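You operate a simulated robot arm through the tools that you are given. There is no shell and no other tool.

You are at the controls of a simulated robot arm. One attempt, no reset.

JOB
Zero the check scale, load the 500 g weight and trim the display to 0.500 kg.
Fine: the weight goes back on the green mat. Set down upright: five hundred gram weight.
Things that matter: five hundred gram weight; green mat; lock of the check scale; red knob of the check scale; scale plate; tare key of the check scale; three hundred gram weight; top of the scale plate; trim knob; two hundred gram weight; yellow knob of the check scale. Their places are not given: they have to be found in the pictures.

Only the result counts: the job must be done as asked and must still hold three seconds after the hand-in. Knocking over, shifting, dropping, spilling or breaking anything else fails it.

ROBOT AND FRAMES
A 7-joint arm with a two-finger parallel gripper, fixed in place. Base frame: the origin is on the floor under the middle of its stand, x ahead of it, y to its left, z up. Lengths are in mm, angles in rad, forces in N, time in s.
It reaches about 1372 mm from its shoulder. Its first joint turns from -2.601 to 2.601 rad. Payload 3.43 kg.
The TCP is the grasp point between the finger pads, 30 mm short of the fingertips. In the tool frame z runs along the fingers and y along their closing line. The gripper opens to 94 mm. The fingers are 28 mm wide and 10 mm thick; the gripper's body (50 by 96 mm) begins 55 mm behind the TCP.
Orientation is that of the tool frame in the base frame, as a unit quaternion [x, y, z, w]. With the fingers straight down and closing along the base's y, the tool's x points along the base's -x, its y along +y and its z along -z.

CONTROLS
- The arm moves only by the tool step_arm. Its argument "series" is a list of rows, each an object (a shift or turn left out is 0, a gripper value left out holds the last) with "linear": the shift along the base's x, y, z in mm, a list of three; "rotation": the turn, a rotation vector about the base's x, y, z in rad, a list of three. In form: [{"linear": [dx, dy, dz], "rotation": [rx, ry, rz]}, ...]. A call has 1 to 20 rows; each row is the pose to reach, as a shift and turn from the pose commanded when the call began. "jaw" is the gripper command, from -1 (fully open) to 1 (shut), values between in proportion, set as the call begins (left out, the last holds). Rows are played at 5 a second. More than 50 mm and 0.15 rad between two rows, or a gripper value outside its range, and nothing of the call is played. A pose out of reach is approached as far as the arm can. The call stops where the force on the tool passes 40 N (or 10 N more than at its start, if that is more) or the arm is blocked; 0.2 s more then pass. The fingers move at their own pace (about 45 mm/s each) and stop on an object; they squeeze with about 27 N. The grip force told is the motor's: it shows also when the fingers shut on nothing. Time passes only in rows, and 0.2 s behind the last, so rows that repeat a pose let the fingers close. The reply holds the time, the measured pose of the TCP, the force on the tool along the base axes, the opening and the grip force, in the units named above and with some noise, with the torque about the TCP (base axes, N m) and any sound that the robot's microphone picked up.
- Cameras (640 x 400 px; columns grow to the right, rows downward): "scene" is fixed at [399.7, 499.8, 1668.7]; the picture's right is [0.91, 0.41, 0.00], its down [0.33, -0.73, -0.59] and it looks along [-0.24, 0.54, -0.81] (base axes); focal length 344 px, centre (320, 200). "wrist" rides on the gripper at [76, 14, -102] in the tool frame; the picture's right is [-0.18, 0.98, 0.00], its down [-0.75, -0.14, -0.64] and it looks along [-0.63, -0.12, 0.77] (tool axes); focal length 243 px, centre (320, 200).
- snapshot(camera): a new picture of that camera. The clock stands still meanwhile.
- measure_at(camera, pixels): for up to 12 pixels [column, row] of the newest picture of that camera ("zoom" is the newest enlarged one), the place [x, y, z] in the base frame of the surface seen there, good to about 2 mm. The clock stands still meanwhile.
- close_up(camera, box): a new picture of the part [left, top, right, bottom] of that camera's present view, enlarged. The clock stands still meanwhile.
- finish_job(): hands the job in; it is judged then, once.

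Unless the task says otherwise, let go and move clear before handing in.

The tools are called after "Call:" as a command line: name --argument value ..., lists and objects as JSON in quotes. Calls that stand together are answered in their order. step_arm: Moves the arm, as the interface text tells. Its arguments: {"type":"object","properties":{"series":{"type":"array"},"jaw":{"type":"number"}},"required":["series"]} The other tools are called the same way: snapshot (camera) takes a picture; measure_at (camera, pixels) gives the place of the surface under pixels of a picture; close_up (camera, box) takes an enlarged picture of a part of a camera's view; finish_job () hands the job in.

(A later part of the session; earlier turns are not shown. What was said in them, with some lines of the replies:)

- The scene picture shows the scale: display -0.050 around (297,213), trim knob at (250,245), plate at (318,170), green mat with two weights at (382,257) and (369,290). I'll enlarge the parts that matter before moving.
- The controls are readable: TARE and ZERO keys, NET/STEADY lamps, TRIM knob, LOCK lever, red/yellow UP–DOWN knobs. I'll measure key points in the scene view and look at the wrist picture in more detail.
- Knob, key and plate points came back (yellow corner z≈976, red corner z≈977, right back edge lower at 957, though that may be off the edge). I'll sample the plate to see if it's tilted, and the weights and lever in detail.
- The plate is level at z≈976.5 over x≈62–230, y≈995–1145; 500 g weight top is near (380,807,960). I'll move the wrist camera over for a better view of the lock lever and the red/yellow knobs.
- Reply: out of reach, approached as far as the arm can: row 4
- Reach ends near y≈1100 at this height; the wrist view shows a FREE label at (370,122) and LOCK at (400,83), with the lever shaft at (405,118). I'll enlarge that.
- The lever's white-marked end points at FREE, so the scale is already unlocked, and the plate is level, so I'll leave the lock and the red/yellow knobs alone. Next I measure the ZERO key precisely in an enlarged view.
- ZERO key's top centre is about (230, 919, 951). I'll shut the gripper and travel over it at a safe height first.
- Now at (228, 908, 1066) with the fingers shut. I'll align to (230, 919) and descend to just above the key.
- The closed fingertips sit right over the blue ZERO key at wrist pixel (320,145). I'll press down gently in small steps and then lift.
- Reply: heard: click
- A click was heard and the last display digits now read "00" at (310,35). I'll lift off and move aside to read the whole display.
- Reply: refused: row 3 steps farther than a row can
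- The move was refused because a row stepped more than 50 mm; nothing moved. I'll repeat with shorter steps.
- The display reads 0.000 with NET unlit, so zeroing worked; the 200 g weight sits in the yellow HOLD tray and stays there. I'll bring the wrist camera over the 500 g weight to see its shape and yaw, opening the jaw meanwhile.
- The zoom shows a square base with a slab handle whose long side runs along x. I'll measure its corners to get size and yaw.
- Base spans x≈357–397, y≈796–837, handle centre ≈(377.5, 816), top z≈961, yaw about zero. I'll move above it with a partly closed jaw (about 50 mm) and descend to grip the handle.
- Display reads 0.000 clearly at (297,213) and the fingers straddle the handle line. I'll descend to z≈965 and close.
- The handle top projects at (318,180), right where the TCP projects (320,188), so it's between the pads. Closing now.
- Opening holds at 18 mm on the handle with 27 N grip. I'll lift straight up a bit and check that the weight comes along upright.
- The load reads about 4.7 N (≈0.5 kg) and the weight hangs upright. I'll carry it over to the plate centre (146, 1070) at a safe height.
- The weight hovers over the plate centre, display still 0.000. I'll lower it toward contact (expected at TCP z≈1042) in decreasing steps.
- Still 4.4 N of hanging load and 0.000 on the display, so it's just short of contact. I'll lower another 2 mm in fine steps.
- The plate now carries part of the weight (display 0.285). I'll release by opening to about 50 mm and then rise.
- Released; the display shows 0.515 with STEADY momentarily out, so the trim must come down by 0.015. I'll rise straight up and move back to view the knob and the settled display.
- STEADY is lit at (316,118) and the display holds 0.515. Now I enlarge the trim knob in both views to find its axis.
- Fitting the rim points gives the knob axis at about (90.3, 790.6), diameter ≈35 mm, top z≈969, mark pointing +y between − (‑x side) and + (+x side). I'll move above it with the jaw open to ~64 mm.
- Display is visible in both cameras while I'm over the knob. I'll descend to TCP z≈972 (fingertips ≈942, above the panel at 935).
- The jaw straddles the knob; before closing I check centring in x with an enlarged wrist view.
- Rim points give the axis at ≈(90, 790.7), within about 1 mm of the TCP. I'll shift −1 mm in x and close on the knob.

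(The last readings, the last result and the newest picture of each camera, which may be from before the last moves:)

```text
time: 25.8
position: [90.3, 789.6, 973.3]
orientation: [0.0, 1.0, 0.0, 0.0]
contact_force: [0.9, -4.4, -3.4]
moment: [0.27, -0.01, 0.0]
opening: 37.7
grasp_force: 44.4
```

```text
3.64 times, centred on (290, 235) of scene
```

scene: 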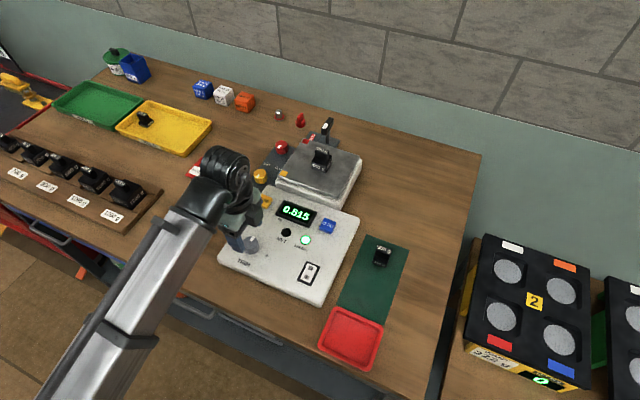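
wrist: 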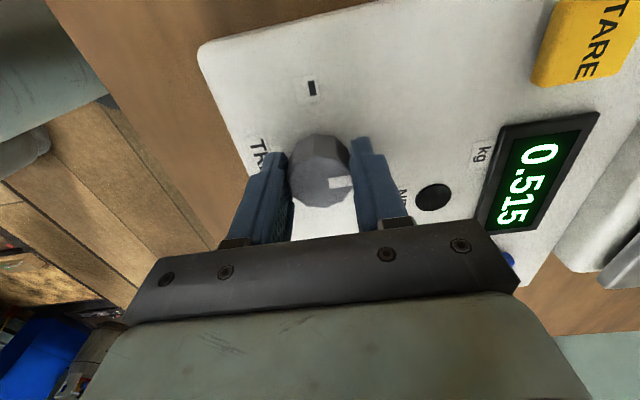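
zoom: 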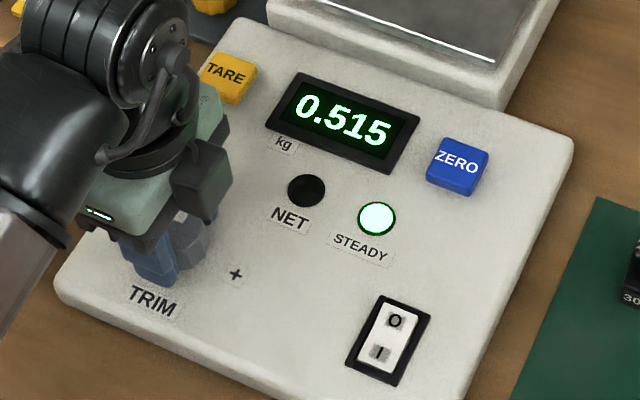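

The fingers hold the knob (opening 37.7) and display is still 0.515. I'll turn it toward "−" (counter-clockwise, +z) by 0.1 rad and read the display.

Call:
step_arm --series '[{"rotation": [0, 0, 0.03]}, {"rotation": [0, 0, 0.06]}, {"rotation": [0, 0, 0.1]}, {"rotation": [0, 0, 0.1]}, {"rotation": [0, 0, 0.1]}]'

Call:
close_up --camera "scene" --box '[220, 180, 360, 290]'

Call:
snapshot --camera "wrist"

```text
time: 27.0
position: [88.8, 789.3, 972.7]
orientation: [-0.05, 0.999, 0.0, 0.0]
contact_force: [0.3, -8.0, 5.2]
moment: [0.06, 0.05, -0.01]
opening: 37.7
grasp_force: 44.6
```

```text
3.64 times, centred on (290, 235) of scene
```

zoom: 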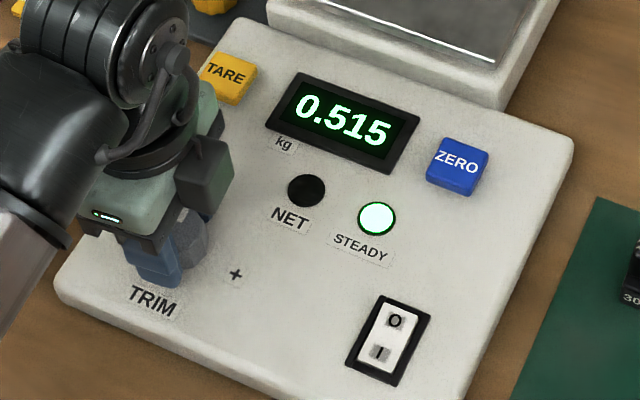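

```text
taken
```

wrist: 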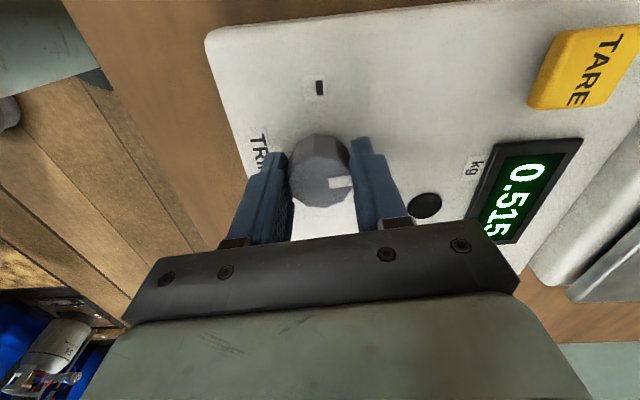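

The mark stays aligned with the gripper at (340,182), so the knob turned with it, but the display still says 0.515 — small effect or backlash. I'll turn another 0.15 rad.

Call:
step_arm --series '[{"rotation": [0, 0, 0.05]}, {"rotation": [0, 0, 0.1]}, {"rotation": [0, 0, 0.15]}, {"rotation": [0, 0, 0.15]}, {"rotation": [0, 0, 0.15]}]'

Call:
close_up --camera "scene" --box '[220, 180, 360, 290]'

Call:
snapshot --camera "wrist"

```text
time: 28.2
position: [89.0, 789.2, 973.0]
orientation: [-0.124, 0.992, -0.001, 0.0]
contact_force: [8.4, -13.8, -6.0]
moment: [0.16, 0.41, -0.03]
opening: 37.6
grasp_force: 44.9
```

```text
3.64 times, centred on (290, 235) of scene
```

zoom: 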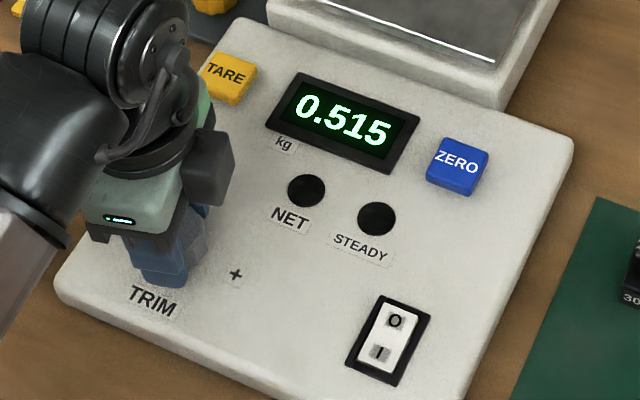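

```text
taken
```

wrist: 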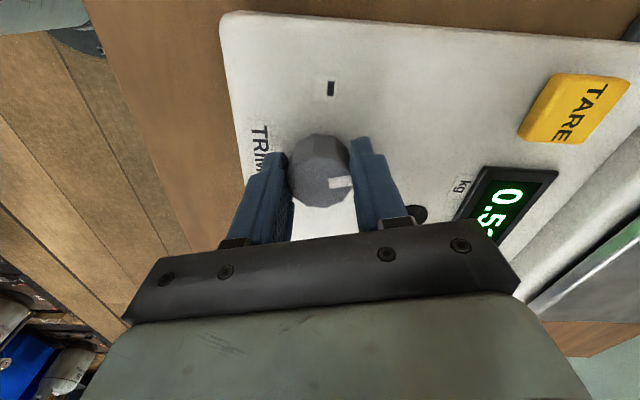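

STEADY went dark at (376,218), so the reading is in motion; side force grew to ~16 N. I'll wait briefly while easing the commanded position 1 mm along the force (+x, −y).

Call:
step_arm --series '[{"linear": [0.5, -0.7, 0]}, {"linear": [1, -1.2, 0]}, {"linear": [1, -1.2, 0]}, {"linear": [1, -1.2, 0]}, {"linear": [1, -1.2, 0]}]'

Call:
close_up --camera "scene" --box '[220, 180, 360, 290]'

```text
time: 29.4
position: [89.4, 790.3, 973.0]
orientation: [-0.124, 0.992, 0.001, 0.0]
contact_force: [-5.3, 1.4, 0.7]
moment: [-0.43, -0.97, 0.03]
opening: 38.1
grasp_force: 45.0
```

```text
3.64 times, centred on (290, 235) of scene
```

zoom: 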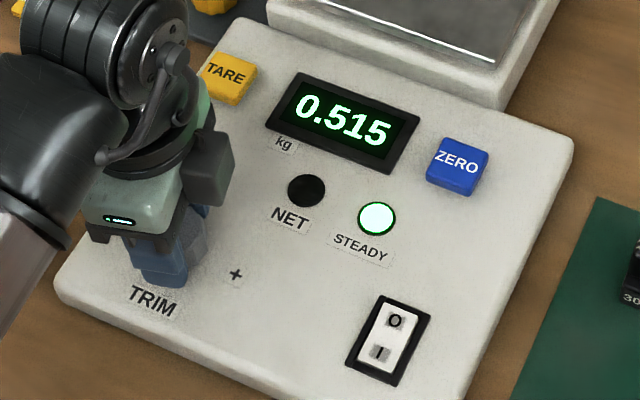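

Steady again at 0.515 after 0.25 rad. I check from the wrist that the knob mark really moved relative to the panel.

Call:
close_up --camera "wrist" --box '[240, 60, 420, 220]'

Call:
close_up --camera "scene" --box '[235, 215, 285, 270]'

```text
2.50 times, centred on (330, 140) of wrist
```

zoom: 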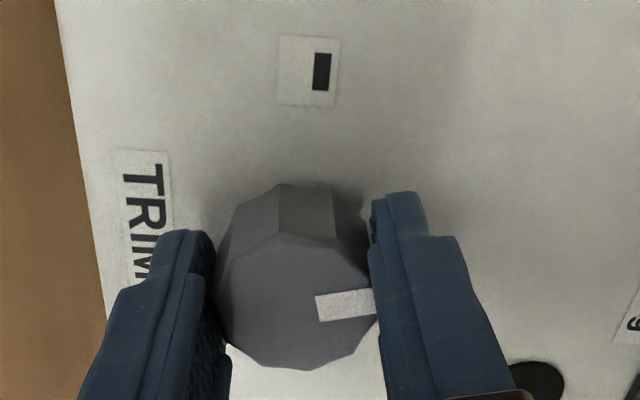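

```text
7.27 times, centred on (260, 242) of scene
```

zoom: 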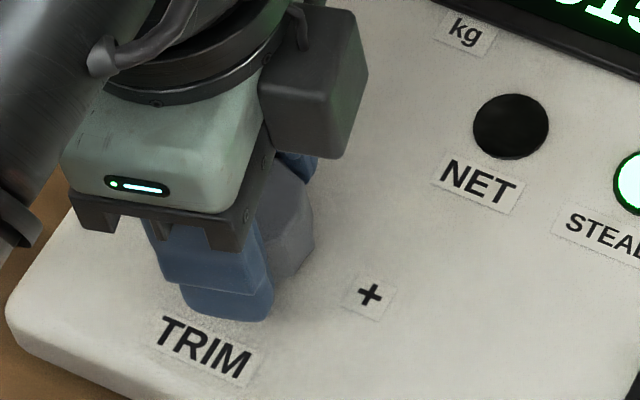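

The knob clearly follows the gripper (facets turned relative to the "−" label). Readings so far are all multiples of 0.005, so the display may be coarse; I'll keep turning another 0.3 rad toward "−".

Call:
step_arm --series '[{"rotation": [0, 0, 0.05]}, {"rotation": [0, 0, 0.1]}, {"rotation": [0, 0, 0.15]}, {"rotation": [0, 0, 0.2]}, {"rotation": [0, 0, 0.25]}, {"rotation": [0, 0, 0.3]}, {"rotation": [0, 0, 0.3]}, {"rotation": [0, 0, 0.3]}]'

Call:
close_up --camera "scene" --box '[220, 180, 360, 290]'

Call:
snapshot --camera "wrist"

```text
time: 31.2
position: [89.7, 789.9, 972.3]
orientation: [-0.271, 0.963, -0.001, 0.0]
contact_force: [-13.5, 6.3, 0.4]
moment: [-0.98, 1.09, 0.04]
opening: 37.8
grasp_force: 45.0
```

```text
3.64 times, centred on (290, 235) of scene
```

zoom: 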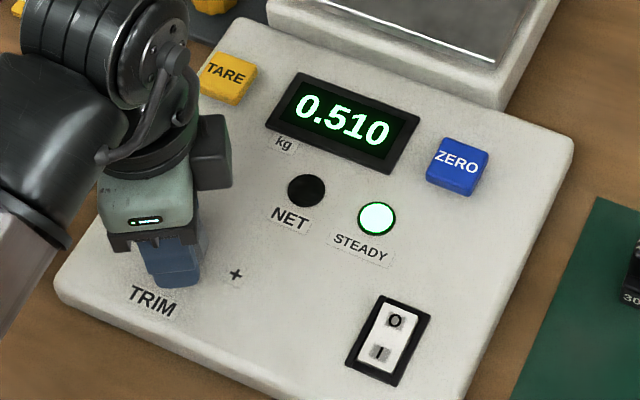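

```text
taken
```

wrist: 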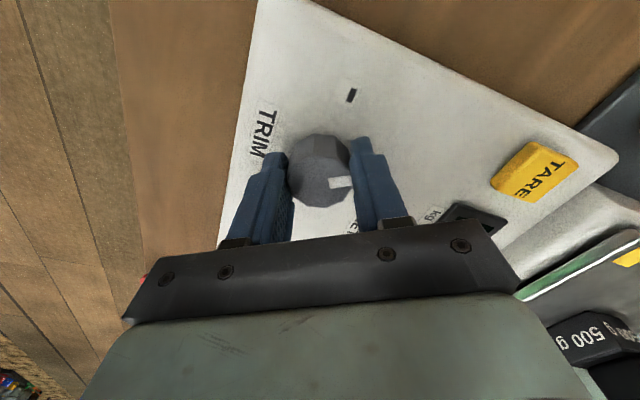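

Display dropped to 0.510 after 0.55 rad total, confirming direction and a 0.005 step display. I'll relieve the side force and turn another 0.2 rad, holding to let it settle.

Call:
step_arm --series '[{"linear": [-0.5, 0.3, 0], "rotation": [0, 0, 0.05]}, {"linear": [-0.9, 0.5, 0], "rotation": [0, 0, 0.1]}, {"linear": [-0.9, 0.5, 0], "rotation": [0, 0, 0.15]}, {"linear": [-0.9, 0.5, 0], "rotation": [0, 0, 0.2]}, {"linear": [-0.9, 0.5, 0], "rotation": [0, 0, 0.2]}, {"linear": [-0.9, 0.5, 0], "rotation": [0, 0, 0.2]}, {"linear": [-0.9, 0.5, 0], "rotation": [0, 0, 0.2]}]'

Call:
close_up --camera "scene" --box '[220, 180, 360, 290]'

```text
time: 32.8
position: [89.2, 791.4, 972.9]
orientation: [-0.366, 0.931, -0.001, 0.0]
contact_force: [-4.3, -3.3, 9.6]
moment: [-0.23, 0.33, -0.01]
opening: 37.7
grasp_force: 44.8
```

```text
3.64 times, centred on (290, 235) of scene
```

zoom: 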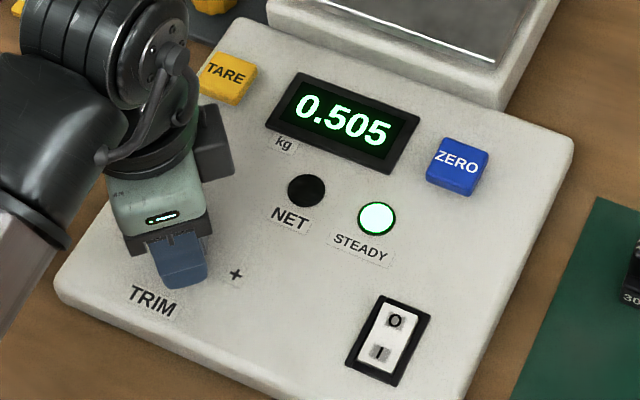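

0.505 at 0.75 rad. I'll continue in 0.1 rad increments to find where it changes to 0.500.

Call:
step_arm --series '[{"rotation": [0, 0, 0.05]}, {"rotation": [0, 0, 0.1]}, {"rotation": [0, 0, 0.1]}, {"rotation": [0, 0, 0.1]}, {"rotation": [0, 0, 0.1]}, {"rotation": [0, 0, 0.1]}]'

Call:
close_up --camera "scene" --box '[220, 180, 360, 290]'

```text
time: 34.2
position: [89.3, 788.8, 973.5]
orientation: [-0.413, 0.911, 0.002, 0.001]
contact_force: [-3.5, 4.1, 13.1]
moment: [-0.51, -0.31, -0.01]
opening: 37.9
grasp_force: 45.2
```

```text
3.64 times, centred on (290, 235) of scene
```

zoom: 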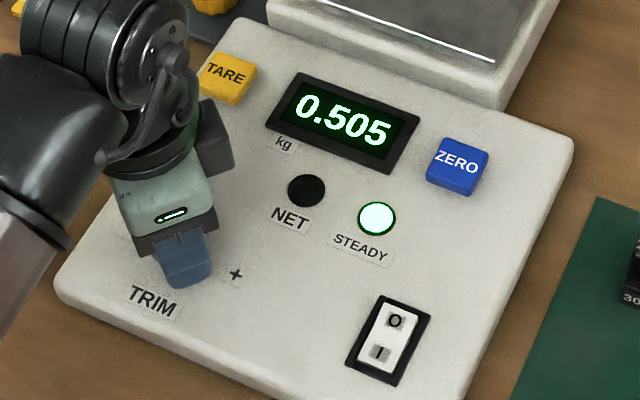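

Still 0.505 and steady at 0.85 rad. Another 0.1 rad.

Call:
step_arm --series '[{"rotation": [0, 0, 0.05]}, {"rotation": [0, 0, 0.1]}, {"rotation": [0, 0, 0.1]}, {"rotation": [0, 0, 0.1]}, {"rotation": [0, 0, 0.1]}, {"rotation": [0, 0, 0.1]}]'

Call:
close_up --camera "scene" --box '[220, 180, 360, 290]'

```text
time: 35.6
position: [90.0, 789.4, 973.0]
orientation: [-0.457, 0.89, 0.0, 0.0]
contact_force: [-2.5, -2.2, 4.4]
moment: [1.15, -0.48, 0.02]
opening: 37.8
grasp_force: 44.8
```

```text
3.64 times, centred on (290, 235) of scene
```

zoom: 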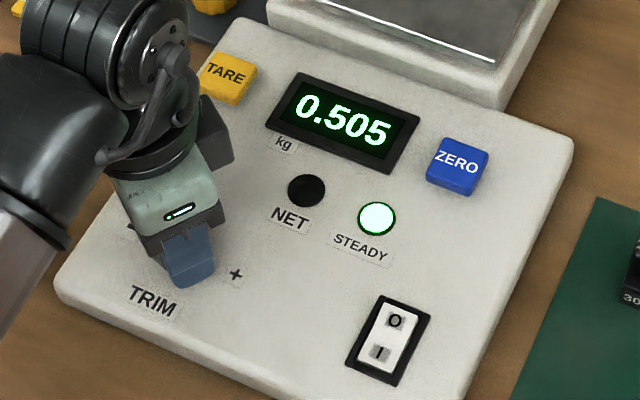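

Still 0.505 at 0.95 rad. Continue with another 0.1 rad.

Call:
step_arm --series '[{"rotation": [0, 0, 0.05]}, {"rotation": [0, 0, 0.1]}, {"rotation": [0, 0, 0.1]}, {"rotation": [0, 0, 0.1]}, {"rotation": [0, 0, 0.1]}, {"rotation": [0, 0, 0.1]}]'

Call:
close_up --camera "scene" --box '[220, 180, 360, 290]'

```text
time: 37.0
position: [90.4, 788.4, 972.7]
orientation: [-0.501, 0.865, 0.0, 0.0]
contact_force: [7.5, -2.3, 10.9]
moment: [-0.34, 0.49, 0.0]
opening: 37.7
grasp_force: 45.0
```

```text
3.64 times, centred on (290, 235) of scene
```

zoom: 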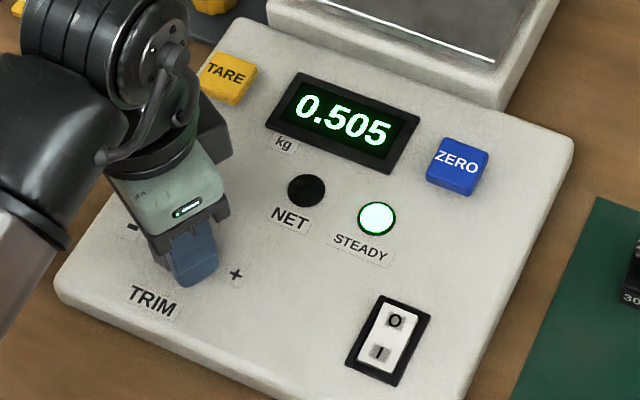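

Still 0.505 at 1.05 rad. I check in the wrist view that the knob is still following rather than slipping.

Call:
snapshot --camera "wrist"

Call:
close_up --camera "wrist" --box '[240, 60, 420, 220]'

```text
taken
```

wrist: 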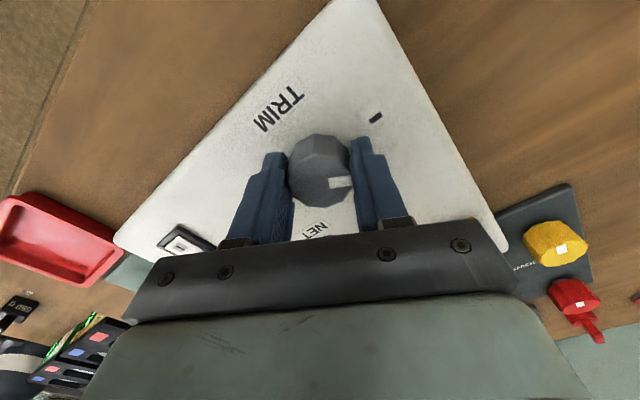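

```text
2.50 times, centred on (330, 140) of wrist
```

zoom: 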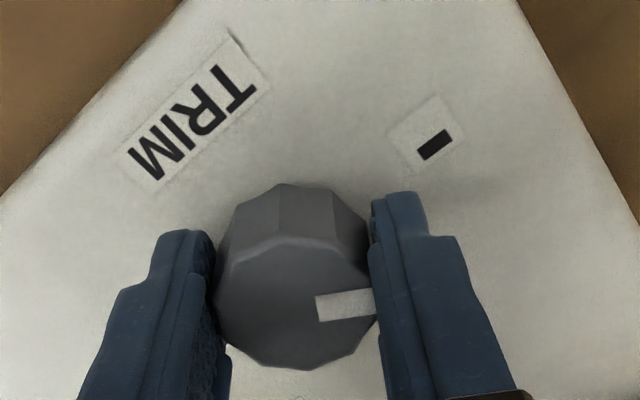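

No slip: the mark keeps its place against the right finger at (345,303) in the zoom. Relieving the small side force (+x) and turning another 0.1 rad.

Call:
step_arm --series '[{"linear": [0.3, 0, 0], "rotation": [0, 0, 0.05]}, {"linear": [0.3, 0, 0], "rotation": [0, 0, 0.1]}, {"linear": [0.3, 0, 0], "rotation": [0, 0, 0.1]}, {"linear": [0.3, 0, 0], "rotation": [0, 0, 0.1]}, {"linear": [0.3, 0, 0], "rotation": [0, 0, 0.1]}, {"linear": [0.3, 0, 0], "rotation": [0, 0, 0.1]}]'

Call:
close_up --camera "scene" --box '[220, 180, 360, 290]'

```text
time: 38.4
position: [89.3, 790.3, 973.4]
orientation: [-0.544, 0.839, 0.0, 0.0]
contact_force: [5.2, -5.9, 2.2]
moment: [0.33, -0.07, 0.01]
opening: 37.9
grasp_force: 45.3
```

```text
3.64 times, centred on (290, 235) of scene
```

zoom: 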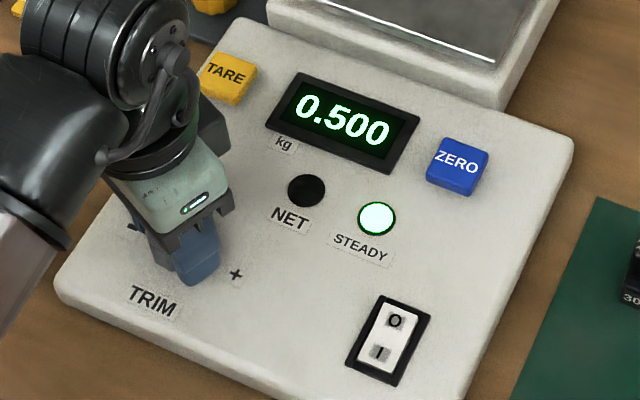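

0.500 and steady at 1.15 rad. From the change points (≈0.7, ≈1.1 rad) the 0.500 band's middle is about 1.28 rad, so I'll go 0.13 rad further to centre it.

Call:
step_arm --series '[{"linear": [0.2, -0.2, 0], "rotation": [0, 0, 0.05]}, {"linear": [0.2, -0.2, 0], "rotation": [0, 0, 0.1]}, {"linear": [0.2, -0.2, 0], "rotation": [0, 0, 0.13]}, {"linear": [0.2, -0.2, 0], "rotation": [0, 0, 0.13]}, {"linear": [0.2, -0.2, 0], "rotation": [0, 0, 0.13]}, {"linear": [0.2, -0.2, 0], "rotation": [0, 0, 0.13]}, {"linear": [0.2, -0.2, 0], "rotation": [0, 0, 0.13]}]'

Call:
close_up --camera "scene" --box '[220, 180, 360, 290]'

```text
time: 40.0
position: [89.7, 789.3, 972.2]
orientation: [-0.597, 0.802, 0.0, 0.0]
contact_force: [3.5, -5.5, 4.0]
moment: [-0.24, -0.27, 0.01]
opening: 37.6
grasp_force: 44.9
```

```text
3.64 times, centred on (290, 235) of scene
```

zoom: 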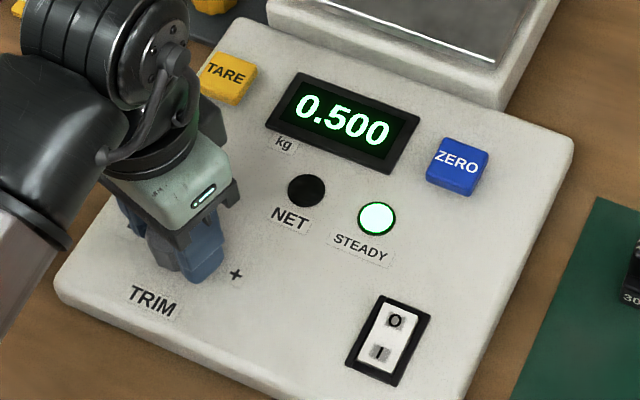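

0.500, steady, near the middle of the band. I'll release the knob and rise straight up.

Call:
step_arm --jaw -0.36 --series '[{"linear": [0, 0, 0]}, {"linear": [0, 0, 0]}, {"linear": [0, 0, 0]}, {"linear": [0, 0, 0]}]'

Call:
step_arm --series '[{"linear": [0, 0, 20]}, {"linear": [0, 0, 50]}, {"linear": [0, 0, 90]}, {"linear": [0, 0, 120]}, {"linear": [0, 0, 120]}]'

Call:
snapshot --camera "scene"

Call:
close_up --camera "scene" --box '[220, 180, 360, 290]'

```text
time: 41.0
position: [89.9, 789.6, 972.2]
orientation: [-0.596, 0.803, 0.0, 0.0]
contact_force: [0.2, -0.6, -0.8]
moment: [-0.01, -0.03, -0.01]
opening: 64.0
grasp_force: 0.1
```

```text
time: 42.2
position: [90.2, 789.9, 1093.6]
orientation: [-0.597, 0.802, 0.001, 0.0]
contact_force: [0.1, 0.3, -0.8]
moment: [0.0, 0.01, 0.04]
opening: 63.6
grasp_force: 0.0
```

```text
taken
```

scene: 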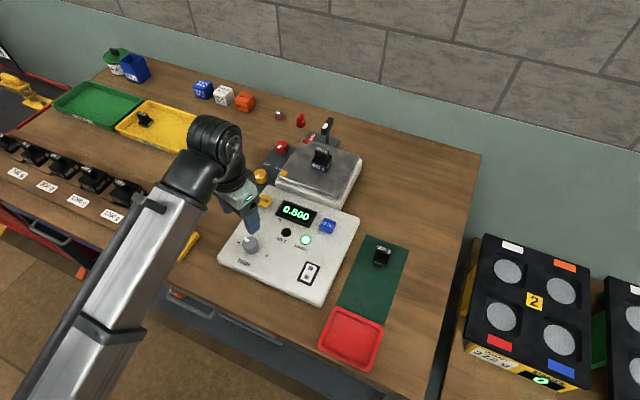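

```text
3.64 times, centred on (290, 235) of scene
```

zoom: 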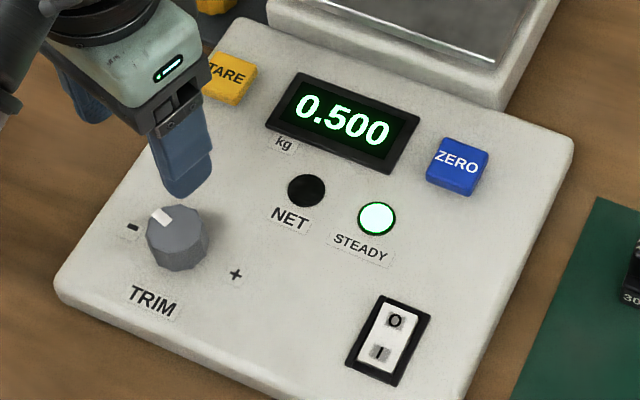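

Knob free, display holds 0.500 steady, mark now points near "−". I'll rotate the gripper back by 1.28 rad at this height, then go to the weight on the plate.

Call:
step_arm --jaw -0.06 --series '[{"linear": [0, 0, 5], "rotation": [0, 0, -0.13]}, {"linear": [0, 0, 10], "rotation": [0, 0, -0.26]}, {"linear": [0, 0, 15], "rotation": [0, 0, -0.39]}, {"linear": [0, 0, 20], "rotation": [0, 0, -0.52]}, {"linear": [0, 0, 30], "rotation": [0, 0, -0.65]}, {"linear": [0, 0, 35], "rotation": [0, 0, -0.78]}, {"linear": [0, 0, 40], "rotation": [0, 0, -0.91]}, {"linear": [0, 0, 40], "rotation": [0, 0, -1.04]}, {"linear": [0, 0, 40], "rotation": [0, 0, -1.17]}, {"linear": [0, 0, 40], "rotation": [0, 0, -1.28]}, {"linear": [0, 0, 40], "rotation": [0, 0, -1.28]}]'

Call:
close_up --camera "scene" --box '[260, 110, 380, 210]'

```text
time: 44.6
position: [90.3, 789.6, 1133.8]
orientation: [0.001, 1.0, 0.001, 0.0]
contact_force: [0.7, -0.5, 0.2]
moment: [0.02, -0.02, 0.02]
opening: 49.9
grasp_force: 0.1
```

```text
4.00 times, centred on (320, 160) of scene
```

zoom: 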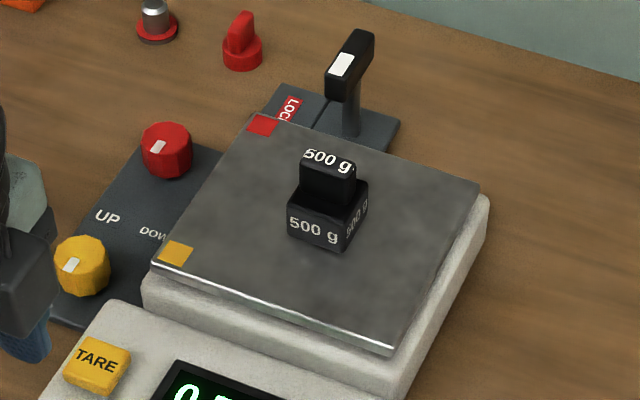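

Call:
measure_at --camera "zoom" --pixels '[[306, 155], [352, 170], [328, 160], [305, 185], [352, 200], [292, 215], [342, 240], [368, 185]]'

```text
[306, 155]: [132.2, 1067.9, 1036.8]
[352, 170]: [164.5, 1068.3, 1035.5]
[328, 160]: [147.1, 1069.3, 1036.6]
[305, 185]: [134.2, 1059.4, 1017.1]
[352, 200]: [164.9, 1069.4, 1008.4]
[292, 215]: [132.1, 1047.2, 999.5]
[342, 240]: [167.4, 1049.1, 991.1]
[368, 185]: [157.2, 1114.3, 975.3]
```

The weight stands upright at ≈(148, 1069), top z≈1036.5. Moving over it at height, then lowering to grip at the same height as before (z≈1042.5).

Call:
step_arm --series '[{"linear": [8, 40, -4]}, {"linear": [16, 80, -8]}, {"linear": [24, 120, -12]}, {"linear": [32, 160, -16]}, {"linear": [41, 200, -20]}, {"linear": [50, 240, -24]}, {"linear": [57.5, 279, -26]}, {"linear": [57.5, 279, -26]}, {"linear": [57.5, 279, -26]}]'

Call:
snapshot --camera "wrist"

```text
time: 46.6
position: [148.8, 1069.3, 1104.5]
orientation: [-0.001, 1.0, 0.0, 0.0]
contact_force: [-0.3, 0.2, -0.3]
moment: [0.0, 0.01, 0.01]
opening: 49.8
grasp_force: 0.1
```

```text
taken
```

wrist: 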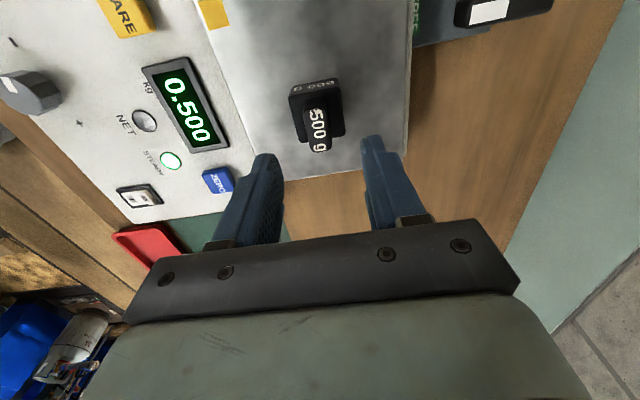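

Aligned above the weight, display 0.500. Descending in two stages.

Call:
step_arm --series '[{"linear": [-0.5, 0, -20]}, {"linear": [-0.5, 0, -40]}, {"linear": [-0.5, 0, -54]}, {"linear": [-0.5, 0, -60]}, {"linear": [-0.5, 0, -60]}]'

Call:
snapshot --camera "wrist"

```text
time: 47.8
position: [146.6, 1067.8, 1045.8]
orientation: [0.0, 1.0, 0.0, 0.001]
contact_force: [-0.4, -1.2, 0.1]
moment: [0.02, 0.02, -0.02]
opening: 49.5
grasp_force: 0.1
```

```text
taken
```

wrist: 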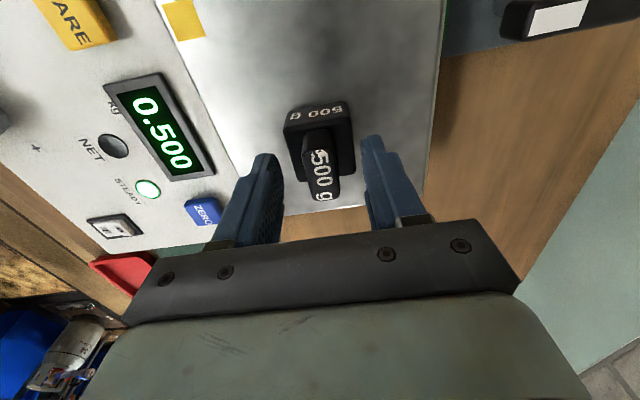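

The handle is centred between the fingers; I'll go 3 mm lower and close.

Call:
step_arm --series '[{"linear": [0, 0.3, -3]}, {"linear": [0, 0.3, -3]}]'

Call:
step_arm --jaw 1 --series '[{"linear": [0, 0, 0]}, {"linear": [0, 0, 0]}, {"linear": [0, 0, 0]}, {"linear": [0, 0, 0]}, {"linear": [0, 0, 0]}]'

Call:
step_arm --series '[{"linear": [0, 0, 5]}, {"linear": [0, 0, 20]}, {"linear": [0, 0, 45]}, {"linear": [0, 0, 60]}, {"linear": [0, 0, 60]}]'

Call:
snapshot --camera "wrist"

Call:
snapshot --camera "scene"

```text
time: 48.4
position: [147.0, 1067.3, 1042.6]
orientation: [0.0, 1.0, 0.0, 0.0]
contact_force: [0.4, 0.1, -0.2]
moment: [0.01, -0.01, -0.02]
opening: 49.8
grasp_force: 0.2
```

```text
time: 49.6
position: [146.4, 1068.2, 1043.7]
orientation: [0.0, 1.0, 0.001, 0.0]
contact_force: [0.1, 1.6, 1.4]
moment: [0.09, -0.02, 0.01]
opening: 17.6
grasp_force: 26.6
```

```text
time: 50.8
position: [147.7, 1070.0, 1104.4]
orientation: [0.0, 1.0, 0.001, 0.001]
contact_force: [0.3, 0.7, -6.0]
moment: [0.02, 0.0, 0.01]
opening: 17.7
grasp_force: 26.9
```

```text
taken
```

wrist: 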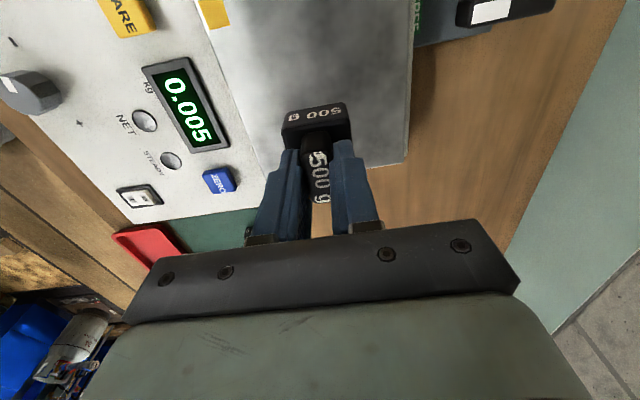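

```text
taken
```

scene: 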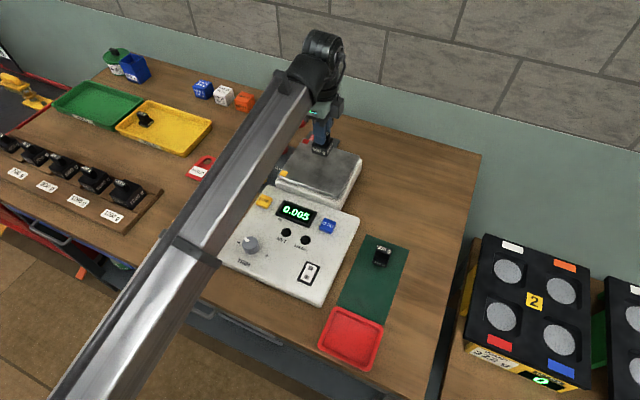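

The weight is lifted (about −6 N) upright; the display is still settling at 0.005 with STEADY dark. I'll carry it back over the mat and re-read.

Call:
step_arm --series '[{"linear": [26, -28, 0]}, {"linear": [52, -56, 0]}, {"linear": [78, -85, 0]}, {"linear": [104, -113, 0]}, {"linear": [130, -142, 0]}, {"linear": [156, -170, 0]}, {"linear": [182, -198, 0]}, {"linear": [208, -227, 0]}, {"linear": [231, -253, 0]}, {"linear": [231, -253, -20]}, {"linear": [231, -253, -40]}, {"linear": [231, -253, -40]}]'

Call:
snapshot --camera "wrist"

Call:
snapshot --camera "scene"

Call:
close_up --camera "scene" --box '[220, 180, 360, 290]'

```text
time: 53.4
position: [379.7, 817.0, 1063.1]
orientation: [0.0, 1.0, 0.0, 0.001]
contact_force: [0.5, 0.8, -4.9]
moment: [0.03, -0.02, 0.02]
opening: 17.9
grasp_force: 26.8
```

```text
taken
```

wrist: 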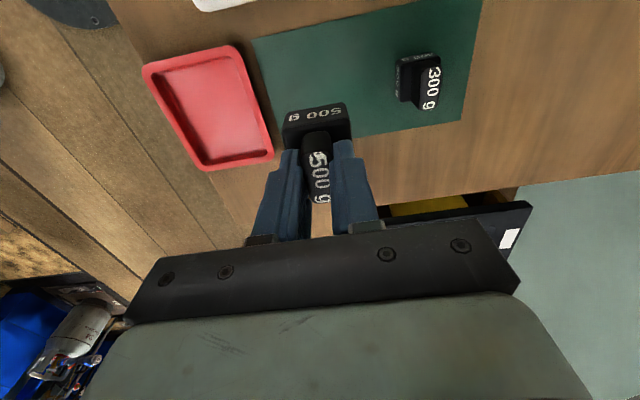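

```text
taken
```

scene: 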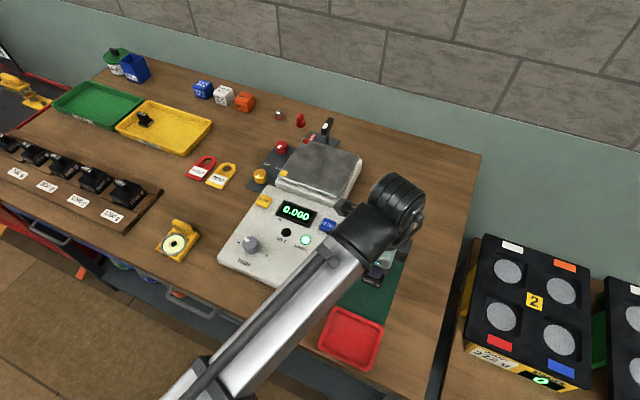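

```text
3.64 times, centred on (290, 235) of scene
```

zoom: 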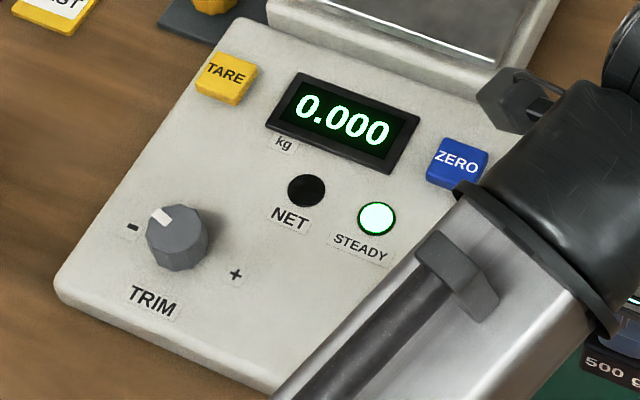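

0.000 and STEADY with the plate empty. Now lowering the weight onto its original mat spot (expected contact at TCP z≈967).

Call:
step_arm --series '[{"linear": [-1, -0.5, -30]}, {"linear": [-1, -0.5, -60]}, {"linear": [-1, -0.5, -80]}, {"linear": [-1, -0.5, -90]}, {"linear": [-1, -0.5, -93]}, {"linear": [-1, -0.5, -93]}]'

Call:
step_arm --series '[{"linear": [0, 0, -1]}, {"linear": [0, 0, -2]}, {"linear": [0, 0, -2]}]'

```text
time: 54.8
position: [377.4, 816.2, 970.3]
orientation: [0.0, 1.0, -0.001, 0.001]
contact_force: [0.3, -0.6, -5.1]
moment: [-0.01, -0.01, 0.01]
opening: 18.1
grasp_force: 27.1
```

```text
time: 55.6
position: [376.7, 815.7, 969.4]
orientation: [0.0, 1.0, -0.001, 0.0]
contact_force: [0.9, -0.4, -4.7]
moment: [0.02, -0.02, -0.03]
opening: 18.0
grasp_force: 26.7
```

Still carrying about 4.7 N at z≈969, so not yet touching. Lowering in 0.7 mm steps.

Call:
step_arm --series '[{"linear": [0, 0, -0.7]}, {"linear": [0, 0, -1.2]}, {"linear": [0, 0, -1.2]}]'

Call:
close_up --camera "wrist" --box '[220, 60, 420, 220]'

```text
time: 56.4
position: [376.5, 815.6, 967.0]
orientation: [-0.001, 1.0, 0.0, 0.001]
contact_force: [-0.4, 0.4, -4.5]
moment: [0.0, -0.03, -0.04]
opening: 17.8
grasp_force: 27.3
```

```text
2.50 times, centred on (320, 140) of wrist
```

zoom: 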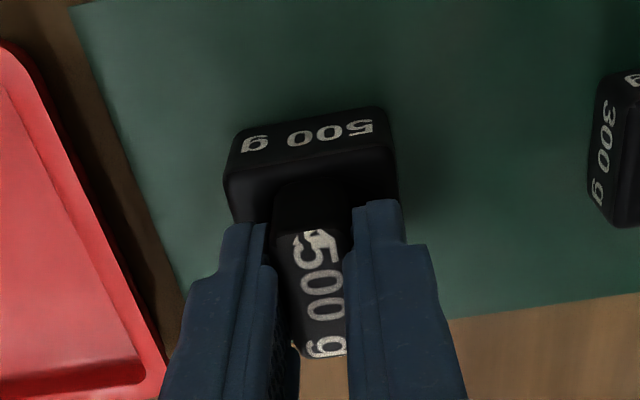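

Nearly down, load still 4.5 N. Another 0.6–1.2 mm.

Call:
step_arm --series '[{"linear": [0, 0, -0.4]}, {"linear": [0, 0, -0.8]}, {"linear": [0, 0, -0.8]}]'

```text
time: 57.2
position: [375.8, 815.0, 966.5]
orientation: [0.0, 1.0, 0.0, 0.0]
contact_force: [1.4, 0.1, -1.7]
moment: [0.0, -0.01, 0.0]
opening: 17.7
grasp_force: 27.0
```

The load dropped to 1.7 N, so the weight is resting on the mat. Lowering 0.3 mm more and releasing.

Call:
step_arm --series '[{"linear": [0, 0, -0.3]}, {"linear": [0, 0, -0.3]}]'

Call:
step_arm --jaw -0.06 --series '[{"linear": [0, 0, 0]}, {"linear": [0, 0, 0]}, {"linear": [0, 0, 0]}, {"linear": [0, 0, 0]}, {"linear": [0, 0, 0]}]'

Call:
step_arm --series '[{"linear": [0, 0, 20]}, {"linear": [0, 0, 50]}, {"linear": [0, 0, 90]}, {"linear": [0, 0, 130]}, {"linear": [0, 0, 170]}, {"linear": [-40, 0, 180]}, {"linear": [-85, 0, 180]}, {"linear": [-85, 0, 180]}]'

Call:
snapshot --camera "wrist"

Call:
snapshot --camera "scene"

```text
time: 57.8
position: [377.3, 815.6, 967.4]
orientation: [0.001, 1.0, -0.001, 0.001]
contact_force: [-0.3, -0.4, 5.6]
moment: [-0.04, -0.04, -0.02]
opening: 17.7
grasp_force: 26.8
```

```text
time: 59.0
position: [376.0, 815.5, 967.5]
orientation: [0.001, 1.0, 0.001, 0.0]
contact_force: [0.2, -0.4, 0.4]
moment: [-0.01, -0.01, 0.02]
opening: 49.9
grasp_force: 0.1
```

```text
time: 60.8
position: [290.2, 816.2, 1144.0]
orientation: [0.0, 1.0, 0.0, 0.0]
contact_force: [0.1, 0.5, 1.0]
moment: [0.04, -0.04, 0.03]
opening: 49.6
grasp_force: 0.1
```

```text
taken
```

wrist: 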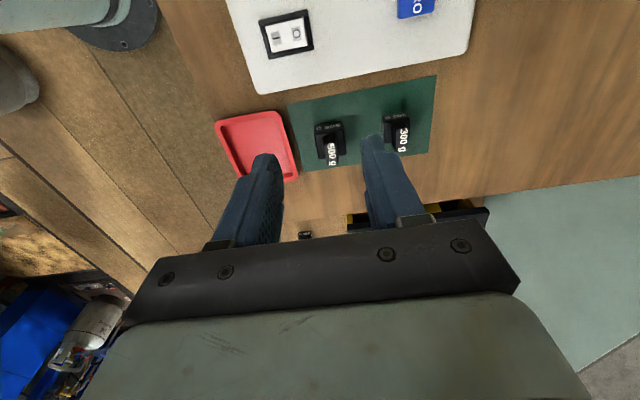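

```text
taken
```

scene: 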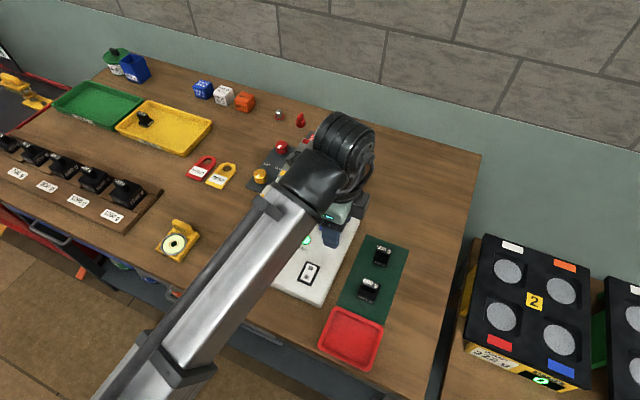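

The weight stands upright on the mat at scene (370,288). I'll move the arm clear to the left and up to check the display and everything once more.

Call:
step_arm --series '[{"linear": [-45, -5, 15]}, {"linear": [-90, -10, 30]}, {"linear": [-135, -15, 45]}, {"linear": [-180, -20, 55]}, {"linear": [-225, -30, 60]}, {"linear": [-270, -40, 60]}, {"linear": [-315, -50, 60]}, {"linear": [-360, -60, 60]}, {"linear": [-360, -60, 60]}]'

Call:
snapshot --camera "scene"

Call:
close_up --camera "scene" --box '[220, 180, 360, 290]'

Call:
close_up --camera "scene" --box '[310, 225, 430, 375]'

Call:
close_up --camera "scene" --box '[240, 110, 380, 210]'

```text
time: 62.8
position: [-69.9, 764.4, 1186.3]
orientation: [0.001, 1.0, 0.014, -0.002]
contact_force: [-0.1, 0.1, -0.6]
moment: [0.0, -0.01, 0.04]
opening: 49.6
grasp_force: 0.1
out of reach, approached as far as the arm can: row 4, 5, 6, 7, 8, 9
```

```text
taken
```

scene: 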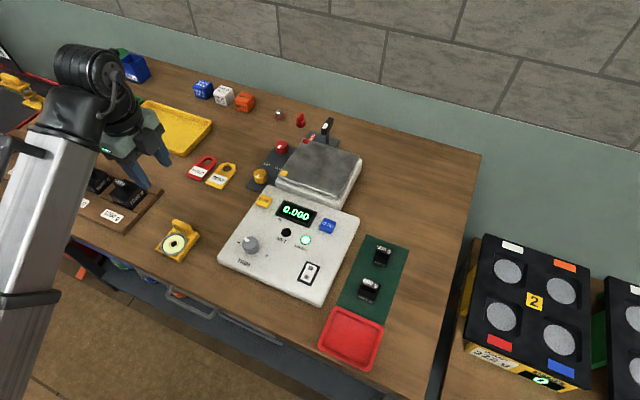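

```text
3.64 times, centred on (290, 235) of scene
```

zoom: 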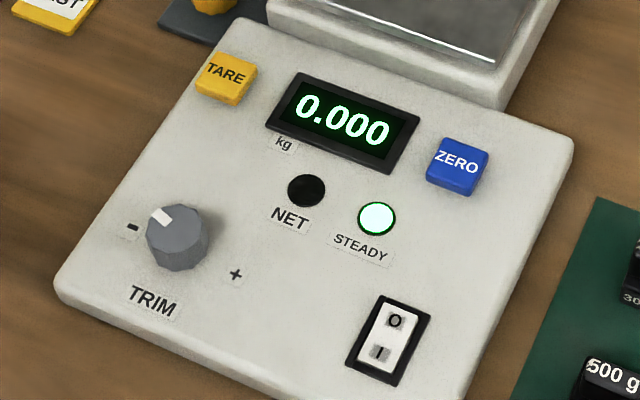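

```text
2.67 times, centred on (370, 300) of scene
```

zoom: 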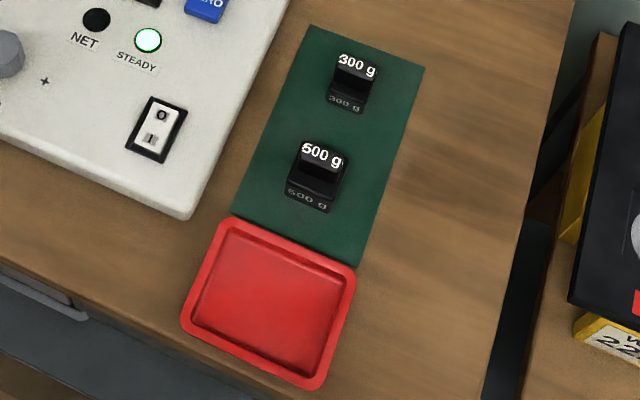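

```text
4.00 times, centred on (310, 160) of scene
```

zoom: 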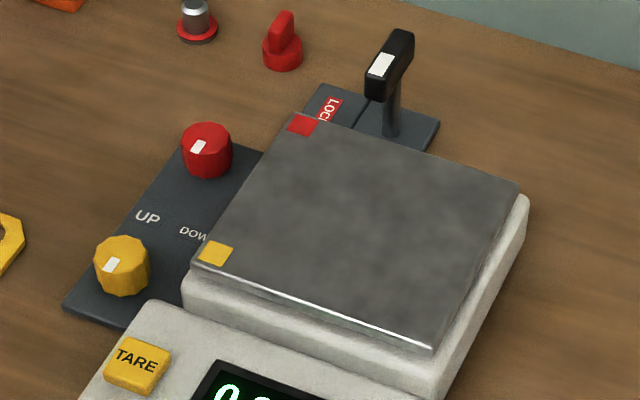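

Everything checks out: the display reads 0.000 with STEADY lit and NET dark, and with the weight on it settled at 0.500. The 500 g weight is upright on the green mat at (370,288), the lock and the red/yellow knobs are untouched, and the arm is clear. Handing in.

Call:
finish_job

```text
The job is handed in.
```

I've handed the job in. The check scale is zeroed and trimmed, and the 500 g weight is back on the green mat, upright and at its original spot.

- **Zero:** the display started at -0.050. I pressed the ZERO key, and the scale read 0.000 with the NET lamp dark. It read 0.000 and steady again at the end, with the plate empty.
- **Trim:** with the 500 g weight on the plate, the display first read 0.515. I turned the trim knob about 1.28 rad toward "−", until it held 0.500. The display only moves in 0.005 kg steps, so I set the knob near the middle of the 0.500 step. It stayed at 0.500 after I let go of the knob.
- **Left alone:** I did not touch the TARE key, the lock (already at FREE), the red and yellow knobs, or the 200 g and 300 g weights.

The arm let go and was clear of everything before hand-in. The hand-in reply only confirmed receipt; it gave no verdict.
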